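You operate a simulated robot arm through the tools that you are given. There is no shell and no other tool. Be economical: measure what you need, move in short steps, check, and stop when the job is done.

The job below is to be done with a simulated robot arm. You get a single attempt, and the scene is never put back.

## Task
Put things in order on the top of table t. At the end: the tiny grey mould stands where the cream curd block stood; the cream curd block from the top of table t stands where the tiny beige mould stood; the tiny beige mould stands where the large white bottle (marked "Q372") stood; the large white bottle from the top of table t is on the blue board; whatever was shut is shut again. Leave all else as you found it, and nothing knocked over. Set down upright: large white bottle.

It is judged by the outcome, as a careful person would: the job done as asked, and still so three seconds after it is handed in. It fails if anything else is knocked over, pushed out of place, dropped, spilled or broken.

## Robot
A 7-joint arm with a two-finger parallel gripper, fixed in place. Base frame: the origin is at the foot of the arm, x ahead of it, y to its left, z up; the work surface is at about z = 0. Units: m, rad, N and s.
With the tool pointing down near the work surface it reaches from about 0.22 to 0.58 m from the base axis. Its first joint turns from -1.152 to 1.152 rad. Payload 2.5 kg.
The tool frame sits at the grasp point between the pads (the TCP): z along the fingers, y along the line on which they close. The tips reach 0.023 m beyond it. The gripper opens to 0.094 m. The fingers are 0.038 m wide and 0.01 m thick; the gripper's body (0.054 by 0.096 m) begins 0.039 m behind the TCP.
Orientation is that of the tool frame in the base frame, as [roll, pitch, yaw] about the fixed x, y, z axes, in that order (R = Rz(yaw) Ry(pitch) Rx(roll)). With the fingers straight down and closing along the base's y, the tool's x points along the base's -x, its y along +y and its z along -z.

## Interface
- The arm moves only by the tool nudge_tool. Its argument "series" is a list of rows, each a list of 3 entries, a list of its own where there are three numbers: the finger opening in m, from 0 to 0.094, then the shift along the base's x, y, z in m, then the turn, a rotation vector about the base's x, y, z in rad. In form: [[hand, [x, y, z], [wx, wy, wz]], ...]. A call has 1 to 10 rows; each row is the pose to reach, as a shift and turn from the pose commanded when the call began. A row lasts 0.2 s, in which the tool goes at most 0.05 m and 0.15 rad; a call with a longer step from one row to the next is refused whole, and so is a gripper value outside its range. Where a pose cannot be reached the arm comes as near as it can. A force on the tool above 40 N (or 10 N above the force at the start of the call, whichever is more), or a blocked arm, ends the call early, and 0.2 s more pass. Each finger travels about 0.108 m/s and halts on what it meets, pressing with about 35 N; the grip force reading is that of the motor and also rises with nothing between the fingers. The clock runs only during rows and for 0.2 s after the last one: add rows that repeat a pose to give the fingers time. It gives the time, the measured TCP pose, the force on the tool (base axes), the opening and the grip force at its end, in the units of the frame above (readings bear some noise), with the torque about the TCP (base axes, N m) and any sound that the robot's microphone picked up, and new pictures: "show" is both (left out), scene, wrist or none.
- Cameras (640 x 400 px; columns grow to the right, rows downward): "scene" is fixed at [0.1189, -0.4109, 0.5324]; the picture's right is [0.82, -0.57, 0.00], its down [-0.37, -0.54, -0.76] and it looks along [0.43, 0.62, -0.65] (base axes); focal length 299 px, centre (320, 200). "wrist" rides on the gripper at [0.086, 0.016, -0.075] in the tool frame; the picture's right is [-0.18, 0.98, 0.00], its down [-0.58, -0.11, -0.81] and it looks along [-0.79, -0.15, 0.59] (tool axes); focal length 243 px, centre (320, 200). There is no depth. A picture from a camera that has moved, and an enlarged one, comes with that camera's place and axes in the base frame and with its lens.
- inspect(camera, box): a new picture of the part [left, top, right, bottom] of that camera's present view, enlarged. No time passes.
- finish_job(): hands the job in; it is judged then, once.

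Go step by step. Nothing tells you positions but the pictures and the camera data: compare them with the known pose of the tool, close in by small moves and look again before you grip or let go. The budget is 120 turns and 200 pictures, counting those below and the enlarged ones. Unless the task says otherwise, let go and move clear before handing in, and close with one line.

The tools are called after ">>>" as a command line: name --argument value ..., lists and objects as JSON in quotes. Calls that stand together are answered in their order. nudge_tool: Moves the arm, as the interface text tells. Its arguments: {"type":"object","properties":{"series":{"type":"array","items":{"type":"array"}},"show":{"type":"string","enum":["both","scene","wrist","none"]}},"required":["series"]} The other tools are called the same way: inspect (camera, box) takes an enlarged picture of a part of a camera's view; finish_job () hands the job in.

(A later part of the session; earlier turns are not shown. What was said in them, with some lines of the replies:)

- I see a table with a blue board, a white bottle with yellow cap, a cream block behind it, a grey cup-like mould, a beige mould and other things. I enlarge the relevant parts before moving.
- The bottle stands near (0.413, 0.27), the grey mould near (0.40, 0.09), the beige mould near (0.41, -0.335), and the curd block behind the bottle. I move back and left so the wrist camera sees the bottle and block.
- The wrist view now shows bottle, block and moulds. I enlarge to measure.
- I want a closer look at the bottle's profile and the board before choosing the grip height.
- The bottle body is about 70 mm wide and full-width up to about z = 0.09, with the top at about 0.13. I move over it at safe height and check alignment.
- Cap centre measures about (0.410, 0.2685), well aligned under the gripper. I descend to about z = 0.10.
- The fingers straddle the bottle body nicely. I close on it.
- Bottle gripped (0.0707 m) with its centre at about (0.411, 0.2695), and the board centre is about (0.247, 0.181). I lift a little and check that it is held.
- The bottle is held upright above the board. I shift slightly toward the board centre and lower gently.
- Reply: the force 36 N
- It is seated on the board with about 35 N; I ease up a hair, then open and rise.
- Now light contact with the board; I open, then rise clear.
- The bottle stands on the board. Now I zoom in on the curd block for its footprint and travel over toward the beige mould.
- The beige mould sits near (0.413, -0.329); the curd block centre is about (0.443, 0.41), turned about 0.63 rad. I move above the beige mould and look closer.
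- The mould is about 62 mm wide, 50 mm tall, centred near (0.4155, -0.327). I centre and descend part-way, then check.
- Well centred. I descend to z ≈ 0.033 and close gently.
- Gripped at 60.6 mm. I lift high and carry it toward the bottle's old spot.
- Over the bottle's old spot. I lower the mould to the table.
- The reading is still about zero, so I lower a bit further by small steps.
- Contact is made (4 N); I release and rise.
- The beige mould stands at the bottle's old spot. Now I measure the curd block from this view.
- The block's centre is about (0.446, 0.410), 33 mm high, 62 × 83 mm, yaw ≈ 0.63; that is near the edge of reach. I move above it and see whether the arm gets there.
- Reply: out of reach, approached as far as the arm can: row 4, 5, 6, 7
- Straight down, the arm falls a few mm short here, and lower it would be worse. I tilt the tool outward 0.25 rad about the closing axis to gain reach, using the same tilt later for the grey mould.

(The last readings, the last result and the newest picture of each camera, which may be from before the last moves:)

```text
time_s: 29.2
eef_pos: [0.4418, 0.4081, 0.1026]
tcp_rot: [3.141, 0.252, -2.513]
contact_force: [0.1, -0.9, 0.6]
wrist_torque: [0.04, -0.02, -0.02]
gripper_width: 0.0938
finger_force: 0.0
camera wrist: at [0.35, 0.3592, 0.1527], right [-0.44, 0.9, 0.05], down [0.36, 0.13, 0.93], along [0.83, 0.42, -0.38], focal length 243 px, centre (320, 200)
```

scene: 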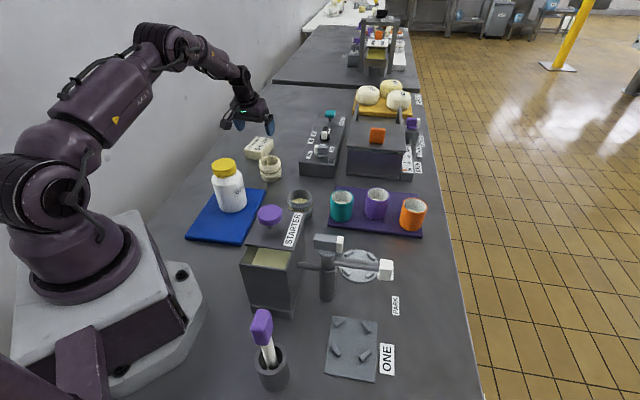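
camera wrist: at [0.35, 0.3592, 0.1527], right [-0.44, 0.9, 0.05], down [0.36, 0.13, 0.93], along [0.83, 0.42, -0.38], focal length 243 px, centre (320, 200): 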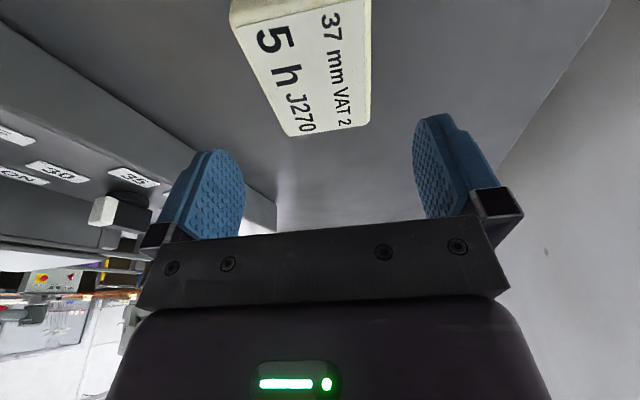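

Tilt reached and laterally aligned within about 1 mm. I descend toward the block and check reach.

>>> nudge_tool --series '[[0.094, [0.003, 0.002, -0.025], [0, 0, 0]], [0.094, [0.003, 0.002, -0.045], [0, 0, 0]], [0.094, [0.003, 0.002, -0.06], [0, 0, 0]], [0.094, [0.003, 0.002, -0.068], [0, 0, 0]], [0.094, [0.003, 0.002, -0.068], [0, 0, 0]]]'

>>> inspect --camera "scene" --box '[220, 90, 320, 180]'

```text
time_s: 30.4
eef_pos: [0.445, 0.4104, 0.0339]
tcp_rot: [-3.141, 0.252, -2.511]
contact_force: [-1.5, -0.5, -0.5]
wrist_torque: [0.01, 0.01, 0.01]
gripper_width: 0.0941
finger_force: 0.2
camera wrist: at [0.3525, 0.3621, 0.0843], right [-0.44, 0.9, 0.05], down [0.36, 0.13, 0.93], along [0.83, 0.42, -0.38], focal length 243 px, centre (320, 200)
```

scene: 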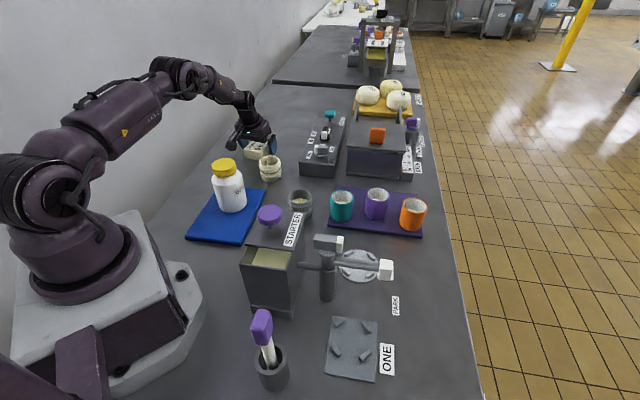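
wrist: 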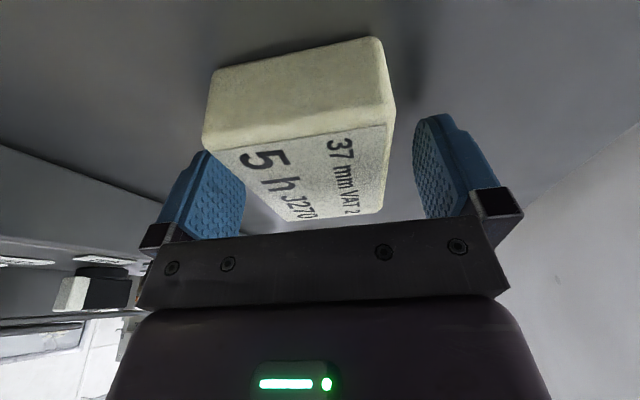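

```text
4.44 times, centred on (270, 135) of scene
camera zoom: at [0.1189, -0.4109, 0.5324], right [0.82, -0.57, 0.0], down [-0.37, -0.54, -0.76], along [0.43, 0.62, -0.65], focal length 1328 px, centre (542, 489)
```

zoom: 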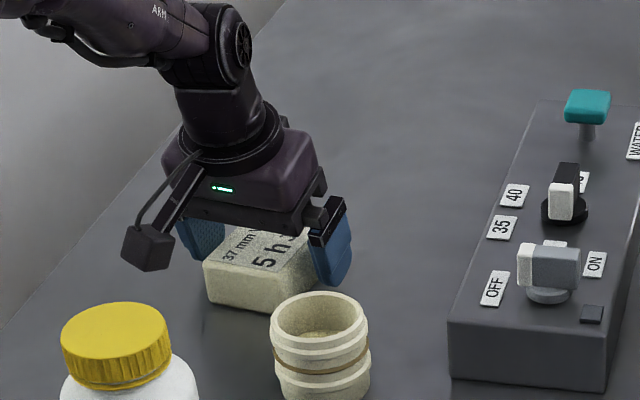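

The fingers straddle the block. I close.

>>> nudge_tool --series '[[0.08, [0, 0, 0], [0, 0, 0]], [0.066, [0, 0, 0], [0, 0, 0]], [0.04, [0, 0, 0], [0, 0, 0]], [0.04, [0, 0, 0], [0, 0, 0]], [0.04, [0, 0, 0], [0, 0, 0]]]'

```text
time_s: 31.6
eef_pos: [0.4441, 0.4101, 0.0343]
tcp_rot: [-3.141, 0.25, -2.513]
contact_force: [-0.4, 0.1, 0.0]
wrist_torque: [-0.08, -0.01, 0.01]
gripper_width: 0.0646
finger_force: 35.3
camera wrist: at [0.3525, 0.362, 0.0846], right [-0.44, 0.9, 0.05], down [0.36, 0.13, 0.93], along [0.83, 0.42, -0.38], focal length 243 px, centre (320, 200)
```

scene: 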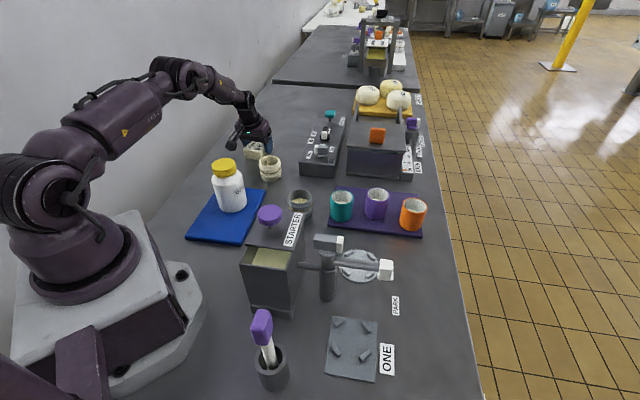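
wrist: 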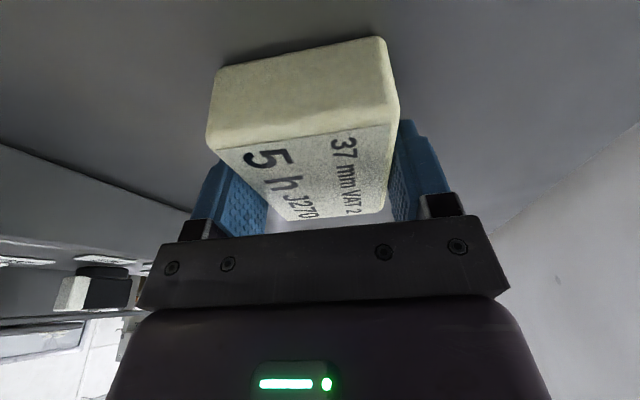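

The block is held at 64.6 mm. I lift it, retract, and swing over toward the beige mould's old spot, keeping it level by turning only about z.

>>> nudge_tool --series '[[0.04, [0, 0, 0.03], [0, 0, 0]], [0.04, [0, 0, 0.075], [0, 0, 0]], [0.04, [-0.01, -0.01, 0.12], [0, 0, 0]], [0.04, [-0.035, -0.033, 0.155], [0, 0, 0]], [0.04, [-0.065, -0.06, 0.18], [0, 0, 0]], [0.04, [-0.095, -0.09, 0.19], [0, 0, 0]], [0.04, [-0.095, -0.135, 0.19], [0, 0, -0.1]], [0.04, [-0.075, -0.178, 0.19], [0, 0, -0.2]], [0.04, [-0.057, -0.222, 0.19], [0, 0, -0.32]], [0.04, [-0.045, -0.268, 0.19], [0, 0, -0.44]]]'

```text
time_s: 33.8
eef_pos: [0.4014, 0.1416, 0.2249]
tcp_rot: [3.142, 0.251, -2.952]
contact_force: [-0.7, -0.4, -2.6]
wrist_torque: [0.0, 0.03, 0.0]
gripper_width: 0.0647
finger_force: 35.3
camera wrist: at [0.2968, 0.1364, 0.2747], right [-0.01, 1.0, 0.05], down [0.38, -0.04, 0.93], along [0.93, 0.03, -0.38], focal length 243 px, centre (320, 200)
```

scene: 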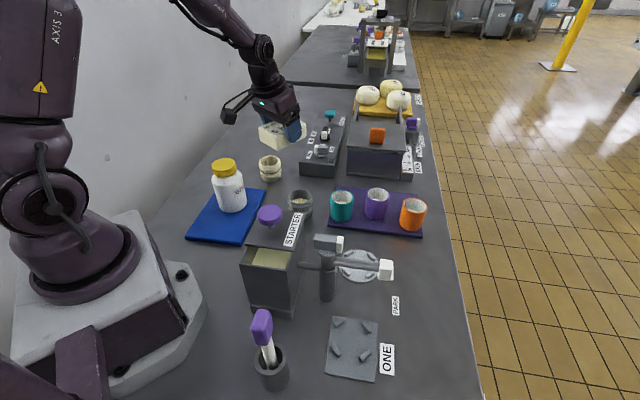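
wrist: 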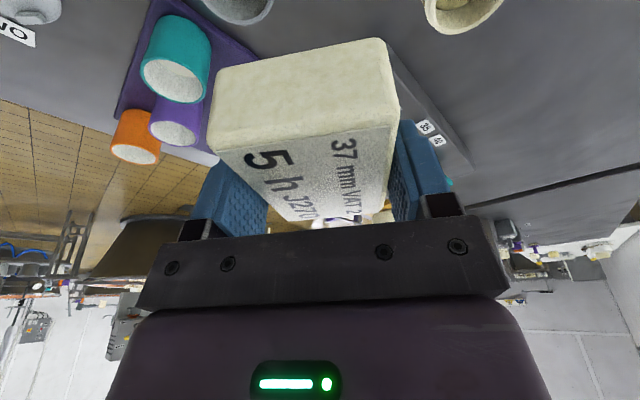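

The block is held firmly. I continue the swing.

>>> nudge_tool --series '[[0.04, [0.01, -0.046, 0], [0, 0, -0.1]], [0.04, [0.015, -0.092, 0], [0, 0, -0.2]], [0.04, [0.015, -0.139, 0], [0, 0, -0.3]], [0.04, [0.015, -0.186, 0], [0, 0, -0.4]], [0.04, [0.015, -0.233, 0], [0, 0, -0.5]], [0.04, [0.015, -0.28, 0], [0, 0, -0.6]], [0.04, [0.014, -0.327, 0], [0, 0, -0.7]], [0.04, [0.014, -0.374, 0], [0, 0, -0.8]], [0.04, [0.014, -0.42, 0], [0, 0, -0.85]], [0.04, [0.014, -0.469, 0], [0, 0, -0.85]]]'

```text
time_s: 36.0
eef_pos: [0.4137, -0.3245, 0.2228]
tcp_rot: [3.141, 0.249, 2.482]
contact_force: [-0.7, -0.3, -2.3]
wrist_torque: [0.01, 0.05, 0.02]
gripper_width: 0.0646
finger_force: 34.9
camera wrist: at [0.3433, -0.2518, 0.2742], right [0.74, 0.67, 0.05], down [0.22, -0.31, 0.92], along [0.63, -0.68, -0.38], focal length 243 px, centre (320, 200)
```

scene: 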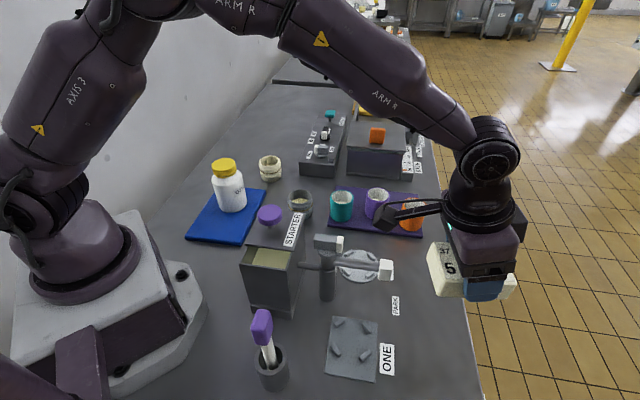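
wrist: 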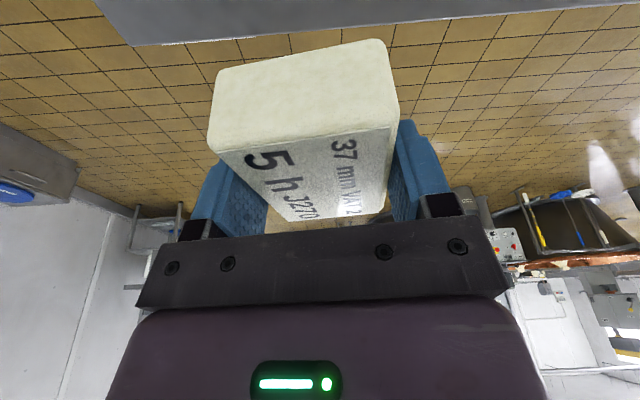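

Over the spot. I lower the block.

>>> nudge_tool --series '[[0.04, [0, -0.001, -0.045], [0, 0, 0]], [0.04, [0, -0.001, -0.09], [0, 0, 0]], [0.04, [0, -0.001, -0.13], [0, 0, 0]], [0.04, [0, -0.001, -0.16], [0, 0, 0]], [0.04, [0, -0.001, -0.18], [0, 0, 0]], [0.04, [0, -0.001, -0.18], [0, 0, 0]]]'

>>> inspect --camera "scene" --box '[380, 260, 500, 370]'

```text
time_s: 37.4
eef_pos: [0.4128, -0.3272, 0.0437]
tcp_rot: [3.141, 0.253, 2.482]
contact_force: [0.2, 0.3, -1.7]
wrist_torque: [0.03, 0.01, 0.01]
gripper_width: 0.0648
finger_force: 35.0
camera wrist: at [0.3425, -0.2538, 0.0946], right [0.74, 0.67, 0.05], down [0.22, -0.31, 0.93], along [0.63, -0.68, -0.38], focal length 243 px, centre (320, 200)
```

scene: 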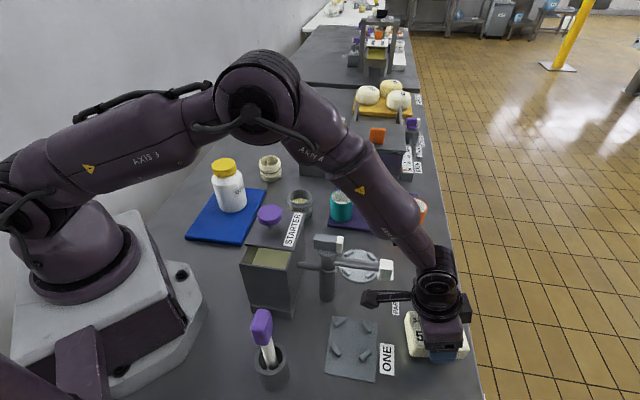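
wrist: 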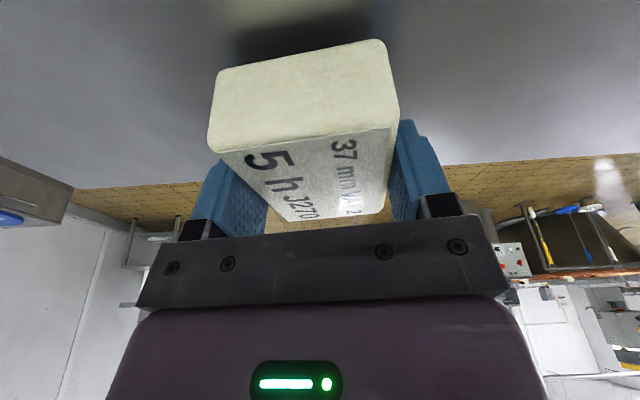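

```text
3.64 times, centred on (440, 315) of scene
camera zoom: at [0.1189, -0.4109, 0.5324], right [0.82, -0.57, 0.0], down [-0.37, -0.54, -0.76], along [0.43, 0.62, -0.65], focal length 1087 px, centre (-116, -218)
```

zoom: 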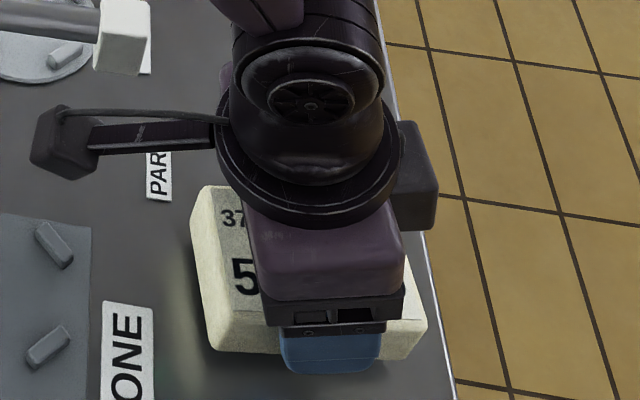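

Position good. I lower the last centimetre in small steps.

>>> nudge_tool --series '[[0.04, [0, 0, -0.005], [0, 0, 0]], [0.04, [0, 0, -0.0075], [0, 0, 0]], [0.04, [0, 0, -0.009], [0, 0, 0]], [0.04, [0, 0, -0.009], [0, 0, 0]]]' --show "none"

```text
time_s: 38.4
eef_pos: [0.4136, -0.3275, 0.0349]
tcp_rot: [3.141, 0.25, 2.482]
contact_force: [-1.2, 0.2, -2.1]
wrist_torque: [0.0, 0.02, 0.0]
gripper_width: 0.0645
finger_force: 34.7
```

>>> nudge_tool --series '[[0.04, [0, 0, -0.001], [0, 0, 0]], [0.04, [0, 0, -0.001], [0, 0, 0]]]' --show "none"

```text
time_s: 39.0
eef_pos: [0.413, -0.3279, 0.034]
tcp_rot: [3.142, 0.249, 2.483]
contact_force: [0.7, 0.3, -2.4]
wrist_torque: [0.02, 0.0, -0.01]
gripper_width: 0.0646
finger_force: 34.6
```

>>> nudge_tool --series '[[0.04, [0, 0, -0.001], [0, 0, 0]], [0.04, [0, 0, -0.001], [0, 0, 0]]]' --show "none"

```text
time_s: 39.6
eef_pos: [0.4132, -0.3278, 0.0342]
tcp_rot: [3.141, 0.253, 2.48]
contact_force: [-3.0, 2.6, 4.4]
wrist_torque: [0.04, 0.21, -0.02]
gripper_width: 0.0648
finger_force: 35.0
```

Contact (about 4 N, plus the weight). I release and rise back along the tool axis.

>>> nudge_tool --series '[[0.094, [0, 0, 0], [0, 0, 0]], [0.094, [0, 0, 0], [0, 0, 0]], [0.094, [-0.003, 0.002, 0.02], [0, 0, 0]], [0.094, [-0.01, 0.008, 0.06], [0, 0, 0]], [0.094, [-0.02, 0.015, 0.105], [0, 0, 0]], [0.094, [-0.03, 0.023, 0.15], [0, 0, 0]], [0.094, [-0.03, 0.033, 0.185], [0, 0, 0.1]], [0.094, [-0.03, 0.08, 0.185], [0, 0, 0.2]], [0.094, [-0.03, 0.127, 0.185], [0, 0, 0.3]], [0.094, [-0.03, 0.174, 0.185], [0, 0, 0.4]]]' --show "scene"

>>> inspect --camera "scene" --box '[380, 260, 500, 370]'

>>> inspect --camera "scene" --box '[250, 160, 350, 260]'

```text
time_s: 41.8
eef_pos: [0.384, -0.1537, 0.2193]
tcp_rot: [3.141, 0.25, 2.882]
contact_force: [0.3, -0.4, -0.6]
wrist_torque: [0.0, 0.01, 0.01]
gripper_width: 0.0941
finger_force: 0.1
```

scene: 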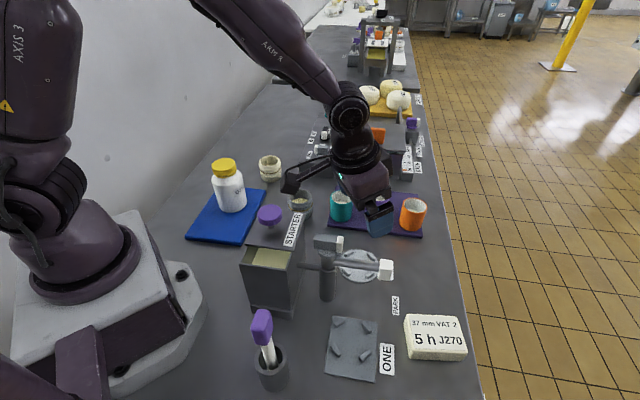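

```text
3.64 times, centred on (440, 315) of scene
camera zoom: at [0.1189, -0.4109, 0.5324], right [0.82, -0.57, 0.0], down [-0.37, -0.54, -0.76], along [0.43, 0.62, -0.65], focal length 1087 px, centre (-116, -218)
```

zoom: 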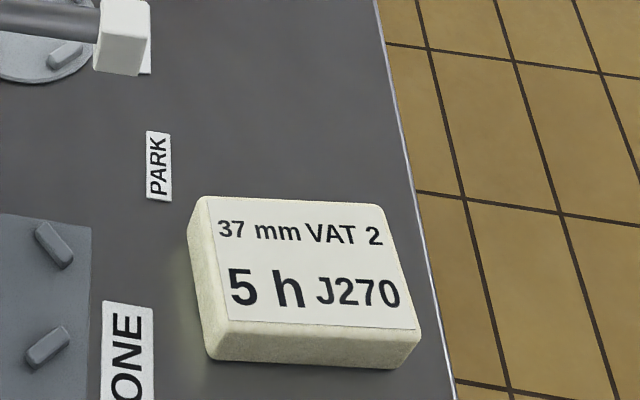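

```text
4.00 times, centred on (300, 210) of scene
camera zoom: at [0.1189, -0.4109, 0.5324], right [0.82, -0.57, 0.0], down [-0.37, -0.54, -0.76], along [0.43, 0.62, -0.65], focal length 1196 px, centre (400, 160)
```

zoom: 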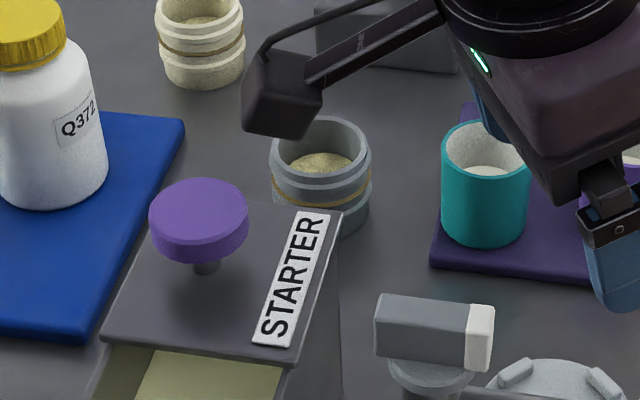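

The block is in place. The starter box and stand are tall (up to about 0.18), so I keep high while moving to a viewing pose for the grey mould at about (0.402, 0.089).

>>> nudge_tool --series '[[0.094, [0, 0.02, 0.035], [0, 0, 0.05]], [0.094, [0, 0.067, 0.035], [0, 0, 0.15]], [0.094, [0, 0.114, 0.035], [0, 0, 0.26]], [0.094, [0, 0.16, 0.035], [0, 0, 0.26]], [0.094, [-0.01, 0.205, 0.035], [0, 0, 0.26]], [0.094, [-0.03, 0.242, 0.02], [0, 0, 0.26]], [0.094, [-0.03, 0.242, 0], [0, 0, 0.26]], [0.094, [-0.03, 0.242, 0], [0, 0, 0.26]]]'

>>> inspect --camera "wrist" --box '[220, 0, 420, 140]'

```text
time_s: 43.6
eef_pos: [0.352, 0.0894, 0.2166]
tcp_rot: [-3.141, 0.251, 3.141]
contact_force: [0.1, 0.0, -0.8]
wrist_torque: [0.02, -0.03, -0.02]
gripper_width: 0.094
finger_force: 0.1
camera wrist: at [0.2507, 0.1042, 0.2678], right [0.18, 0.98, 0.05], down [0.36, -0.11, 0.93], along [0.91, -0.15, -0.38], focal length 243 px, centre (320, 200)
```

scene: 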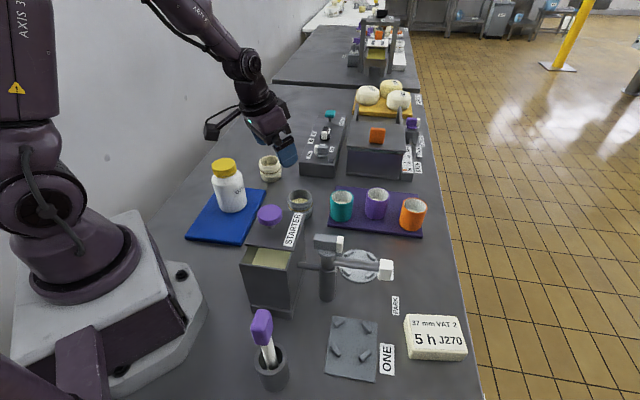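
wrist: 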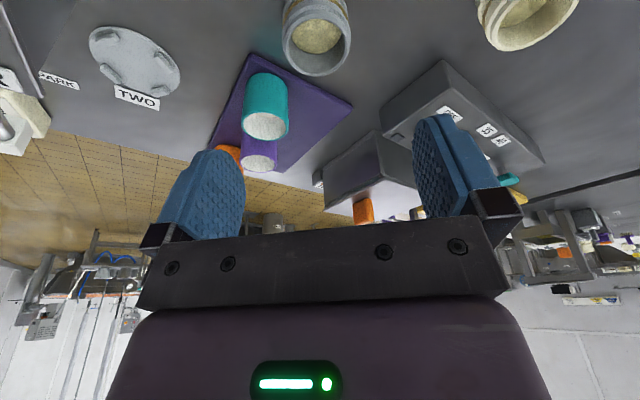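

```text
2.86 times, centred on (320, 70) of wrist
camera zoom: at [0.2507, 0.1042, 0.2678], right [0.18, 0.98, 0.05], down [0.36, -0.11, 0.93], along [0.91, -0.15, -0.38], focal length 693 px, centre (320, 571)
```

zoom: 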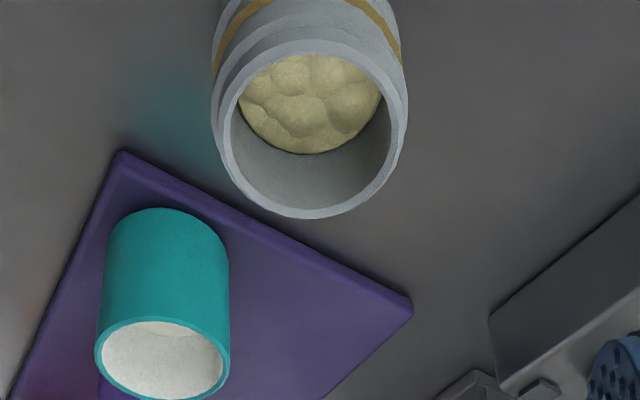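

The grey mould measures (0.402, 0.0837), about 61 mm across. I move above it and partly descend.

>>> nudge_tool --series '[[0.094, [0.025, -0.003, 0], [0, 0, 0]], [0.094, [0.049, -0.006, -0.02], [0, 0, 0]], [0.094, [0.049, -0.006, -0.065], [0, 0, 0]], [0.094, [0.049, -0.006, -0.105], [0, 0, 0]], [0.094, [0.049, -0.006, -0.12], [0, 0, 0]], [0.094, [0.049, -0.006, -0.12], [0, 0, 0]]]'

>>> inspect --camera "scene" --box '[250, 140, 370, 240]'

```text
time_s: 45.0
eef_pos: [0.4033, 0.0806, 0.0967]
tcp_rot: [3.141, 0.249, -3.142]
contact_force: [0.5, -0.1, 0.3]
wrist_torque: [-0.01, 0.0, -0.01]
gripper_width: 0.094
finger_force: 0.1
camera wrist: at [0.3006, 0.0956, 0.1466], right [0.18, 0.98, 0.05], down [0.36, -0.11, 0.93], along [0.91, -0.15, -0.38], focal length 243 px, centre (320, 200)
```

scene: 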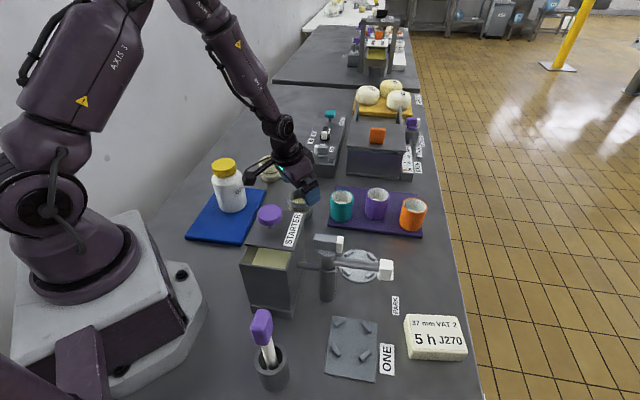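
wrist: 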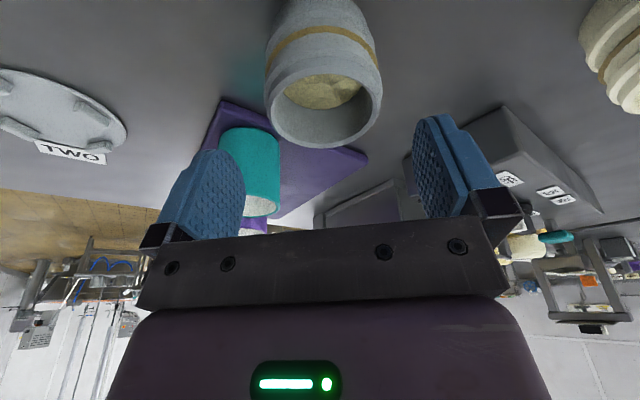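

```text
4.00 times, centred on (310, 190) of scene
camera zoom: at [0.1189, -0.4109, 0.5324], right [0.82, -0.57, 0.0], down [-0.37, -0.54, -0.76], along [0.43, 0.62, -0.65], focal length 1196 px, centre (360, 240)
```

zoom: 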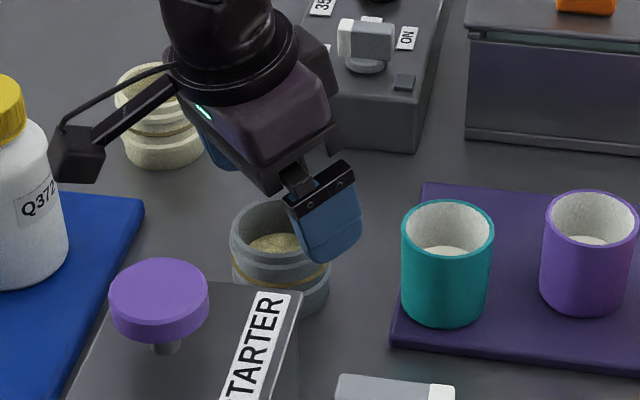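

Mould centre measures about (0.400, 0.0845), so I correct +3.5 mm in y and descend.

>>> nudge_tool --series '[[0.094, [-0.001, 0.0035, -0.01], [0, 0, 0]], [0.094, [-0.001, 0.0035, -0.035], [0, 0, 0]], [0.094, [-0.001, 0.0035, -0.055], [0, 0, 0]], [0.094, [-0.001, 0.0035, -0.062], [0, 0, 0]], [0.094, [-0.001, 0.0035, -0.062], [0, 0, 0]]]'

```text
time_s: 46.2
eef_pos: [0.4014, 0.0857, 0.0357]
tcp_rot: [3.141, 0.25, -3.141]
contact_force: [0.9, 0.0, 0.0]
wrist_torque: [0.0, 0.04, -0.02]
gripper_width: 0.094
finger_force: 0.0
camera wrist: at [0.2995, 0.0999, 0.087], right [0.18, 0.98, 0.05], down [0.36, -0.11, 0.93], along [0.91, -0.15, -0.38], focal length 243 px, centre (320, 200)
```

scene: 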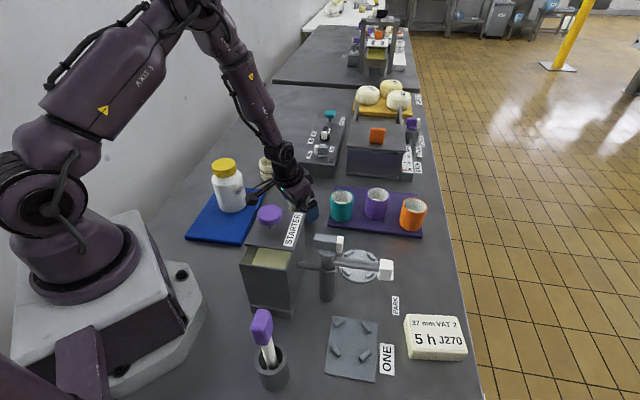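
wrist: 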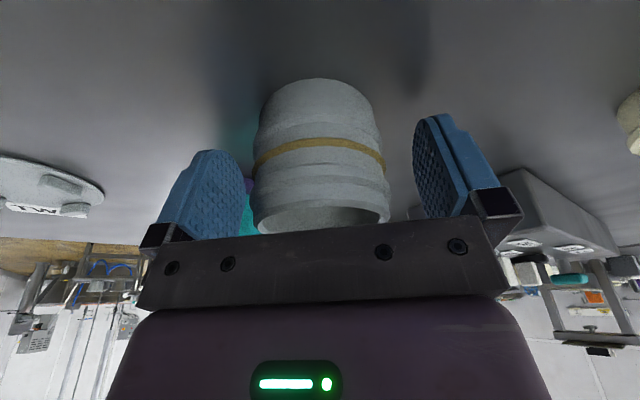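

>>> nudge_tool --series '[[0.08, [0, 0, 0], [0, 0, 0]], [0.066, [0, 0, 0], [0, 0, 0]], [0.04, [0, 0, 0], [0, 0, 0]], [0.04, [0, 0, 0], [0, 0, 0]], [0.04, [0, 0, 0], [0, 0, 0]]]' --show "wrist"

```text
time_s: 47.4
eef_pos: [0.4018, 0.0846, 0.0363]
tcp_rot: [3.141, 0.25, 3.141]
contact_force: [-1.2, -0.6, 0.9]
wrist_torque: [0.03, 0.01, 0.03]
gripper_width: 0.0601
finger_force: 35.0
camera wrist: at [0.2995, 0.0999, 0.0872], right [0.18, 0.98, 0.05], down [0.36, -0.11, 0.93], along [0.91, -0.15, -0.38], focal length 243 px, centre (320, 200)
```

wrist: 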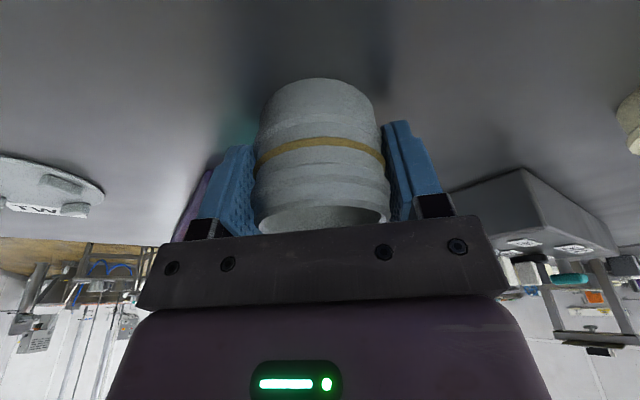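

Gripped at 60 mm. I lift and carry it to the curd block's old spot with the tilt kept.

>>> nudge_tool --series '[[0.04, [0, 0, 0.035], [0, 0, 0]], [0.04, [0, 0, 0.08], [0, 0, 0]], [0.04, [0, 0, 0.125], [0, 0, 0]], [0.04, [-0.02, 0.02, 0.155], [0, 0, 0]], [0.04, [-0.03, 0.065, 0.16], [0, 0, 0.08]], [0.04, [-0.04, 0.11, 0.16], [0, 0, 0.16]], [0.04, [-0.045, 0.155, 0.16], [0, 0, 0.26]], [0.04, [-0.045, 0.2, 0.16], [0, 0, 0.36]], [0.04, [-0.045, 0.245, 0.16], [0, 0, 0.46]], [0.04, [-0.03, 0.28, 0.16], [0, 0, 0.56]]]'

>>> nudge_tool --series '[[0.04, [0.035, 0.02, 0], [0, 0, 0.07]], [0.04, [0.07, 0.042, -0.01], [0, 0, 0.07]], [0.04, [0.0745, 0.0455, -0.05], [0, 0, 0.07]], [0.04, [0.0745, 0.0455, -0.09], [0, 0, 0.07]], [0.04, [0.0745, 0.0455, -0.12], [0, 0, 0.07]], [0.04, [0.0745, 0.0455, -0.12], [0, 0, 0.07]]]'

>>> inspect --camera "scene" --box '[220, 90, 320, 180]'

```text
time_s: 49.6
eef_pos: [0.3729, 0.3645, 0.1974]
tcp_rot: [-3.141, 0.251, -2.579]
contact_force: [0.3, -0.4, -0.7]
wrist_torque: [0.02, 0.01, 0.01]
gripper_width: 0.0602
finger_force: 35.1
camera wrist: at [0.2787, 0.3226, 0.2489], right [-0.37, 0.93, 0.05], down [0.37, 0.1, 0.93], along [0.85, 0.36, -0.38], focal length 243 px, centre (320, 200)
```

scene: 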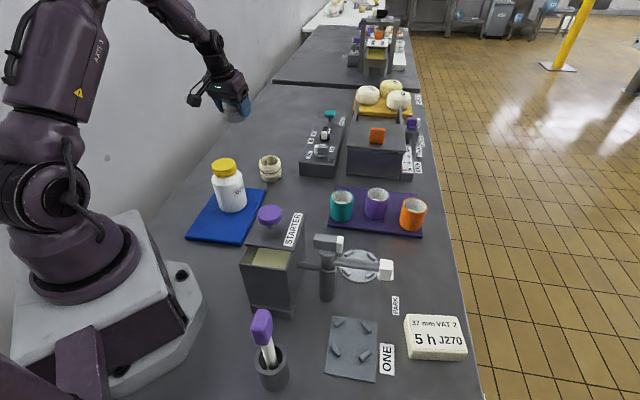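
wrist: 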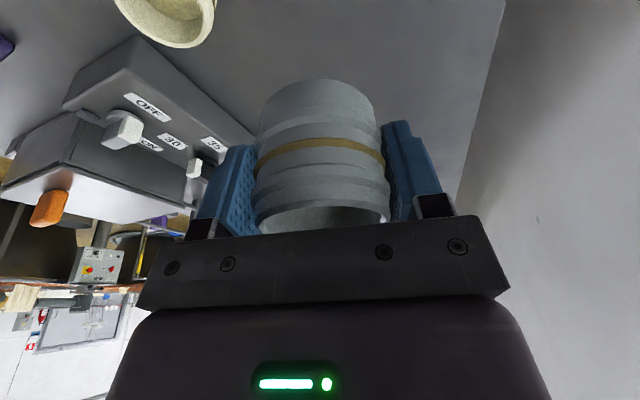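

```text
time_s: 51.0
eef_pos: [0.4472, 0.412, 0.0743]
tcp_rot: [-3.142, 0.251, -2.51]
contact_force: [0.4, 0.3, -0.8]
wrist_torque: [-0.03, -0.01, 0.01]
gripper_width: 0.06
finger_force: 34.9
camera wrist: at [0.3551, 0.3632, 0.1249], right [-0.44, 0.9, 0.05], down [0.36, 0.13, 0.93], along [0.83, 0.42, -0.38], focal length 243 px, centre (320, 200)
```

scene: 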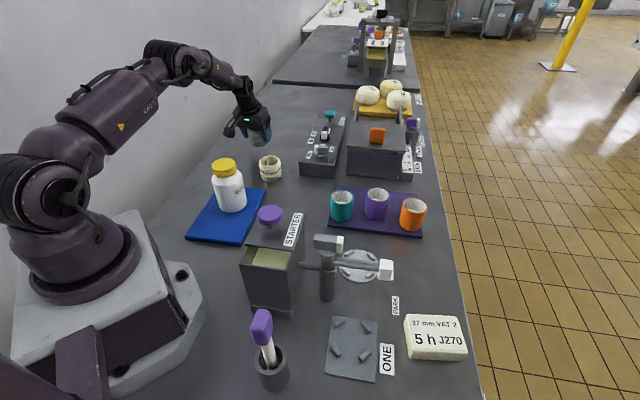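
wrist: 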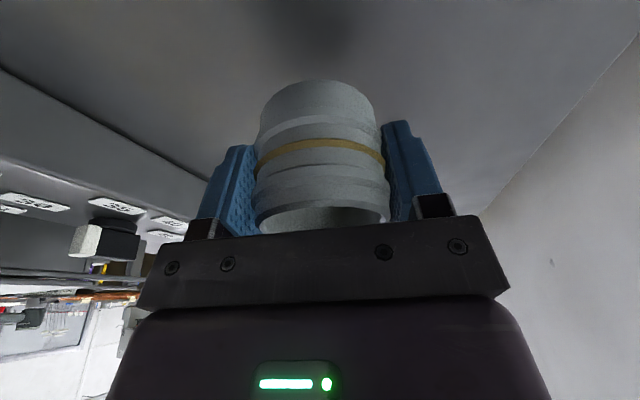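

```text
4.44 times, centred on (270, 135) of scene
camera zoom: at [0.1189, -0.4109, 0.5324], right [0.82, -0.57, 0.0], down [-0.37, -0.54, -0.76], along [0.43, 0.62, -0.65], focal length 1328 px, centre (542, 489)
```

zoom: 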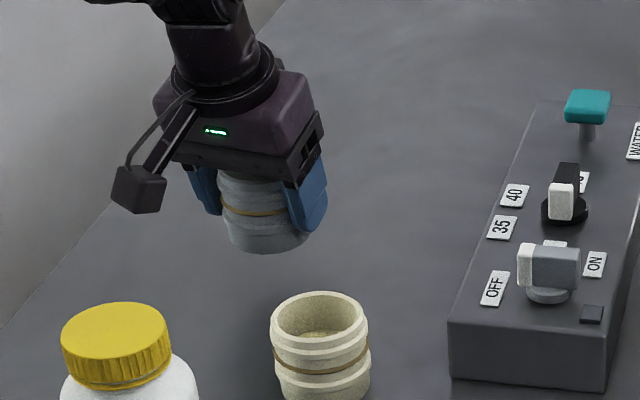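

Over the block's old spot. I lower toward the table.

>>> nudge_tool --series '[[0.04, [0, 0, -0.02], [0, 0, 0]], [0.04, [0, 0, -0.032], [0, 0, 0]], [0.04, [0, 0, -0.037], [0, 0, 0]], [0.04, [0, 0, -0.038], [0, 0, 0]], [0.04, [0, 0, -0.038], [0, 0, 0]]]' --show "none"

>>> nudge_tool --series '[[0.04, [0, 0, -0.001], [0, 0, 0]], [0.04, [0, 0, -0.001], [0, 0, 0]]]' --show "none"

```text
time_s: 52.2
eef_pos: [0.4465, 0.4121, 0.0382]
tcp_rot: [-3.141, 0.251, -2.511]
contact_force: [0.0, 0.8, -1.3]
wrist_torque: [0.01, -0.05, 0.02]
gripper_width: 0.0602
finger_force: 34.9
```

```text
time_s: 52.8
eef_pos: [0.4473, 0.4119, 0.0356]
tcp_rot: [-3.141, 0.251, -2.51]
contact_force: [0.5, -1.4, -0.5]
wrist_torque: [0.01, -0.01, 0.01]
gripper_width: 0.0602
finger_force: 34.9
```

>>> nudge_tool --series '[[0.04, [0, 0, -0.001], [0, 0, 0]], [0.04, [0, 0, -0.001], [0, 0, 0]]]' --show "none"

```text
time_s: 53.4
eef_pos: [0.4458, 0.4114, 0.0372]
tcp_rot: [3.141, 0.251, -2.51]
contact_force: [-0.8, -2.3, 5.6]
wrist_torque: [-0.11, 0.08, 0.01]
gripper_width: 0.0599
finger_force: 35.1
```

Contact (5.6 N). I release and back off along the tool axis, then rise.

>>> nudge_tool --series '[[0.094, [0, 0, 0], [0, 0, 0]], [0.094, [0, 0, 0], [0, 0, 0]], [0.094, [-0.004, -0.003, 0.02], [0, 0, 0]], [0.094, [-0.012, -0.009, 0.06], [0, 0, 0]], [0.094, [-0.022, -0.017, 0.105], [0, 0, 0]], [0.094, [-0.04, -0.035, 0.145], [0, 0, 0]], [0.094, [-0.07, -0.065, 0.17], [0, 0, 0]], [0.094, [-0.09, -0.085, 0.2], [-0.0738, 0.1013, 0]], [0.094, [-0.09, -0.085, 0.2], [-0.1475, 0.2025, 0]], [0.094, [-0.09, -0.085, 0.2], [-0.1475, 0.2025, 0]]]'

>>> inspect --camera "scene" --box '[200, 110, 330, 220]'

>>> inspect --camera "scene" --box '[220, 180, 480, 400]'

```text
time_s: 55.6
eef_pos: [0.357, 0.3259, 0.2343]
tcp_rot: [-3.141, -0.003, -2.512]
contact_force: [0.7, -0.9, -0.8]
wrist_torque: [0.02, -0.01, 0.01]
gripper_width: 0.094
finger_force: 0.1
camera wrist: at [0.2776, 0.2862, 0.3096], right [-0.43, 0.9, 0.0], down [0.53, 0.26, 0.81], along [0.73, 0.35, -0.59], focal length 243 px, centre (320, 200)
```

scene: 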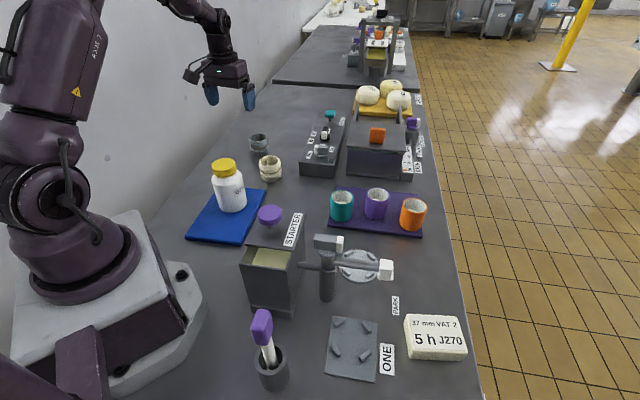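
wrist: 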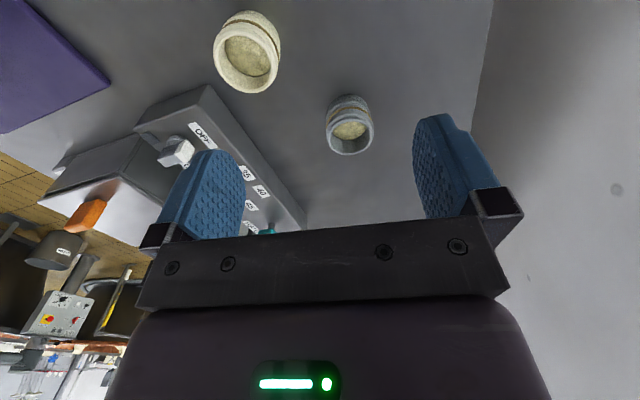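

```text
3.64 times, centred on (265, 165) of scene
camera zoom: at [0.1189, -0.4109, 0.5324], right [0.82, -0.57, 0.0], down [-0.37, -0.54, -0.76], along [0.43, 0.62, -0.65], focal length 1087 px, centre (520, 327)
```

zoom: 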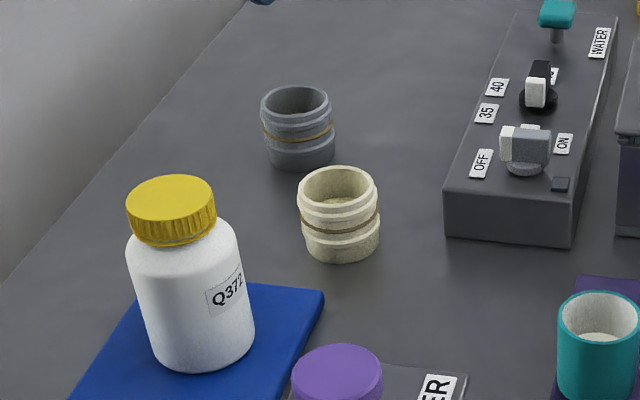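

```text
1.82 times, centred on (350, 290) of scene
camera zoom: at [0.1189, -0.4109, 0.5324], right [0.82, -0.57, 0.0], down [-0.37, -0.54, -0.76], along [0.43, 0.62, -0.65], focal length 543 px, centre (266, 36)
```

zoom: 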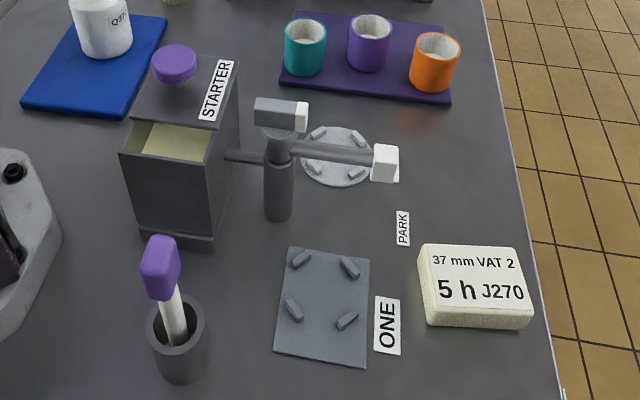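

All four objects are in their places and upright, everything else looks the same as at the start, and the gripper is clear. I hand the job in.

>>> finish_job

```text
The job is handed in.
```

The job is handed in: the grey mould is on the curd block's spot, the curd block is on the beige mould's spot, the beige mould is on the bottle's spot, and the bottle stands upright on the blue board. Nothing needed opening, and in the final pictures nothing else had moved.
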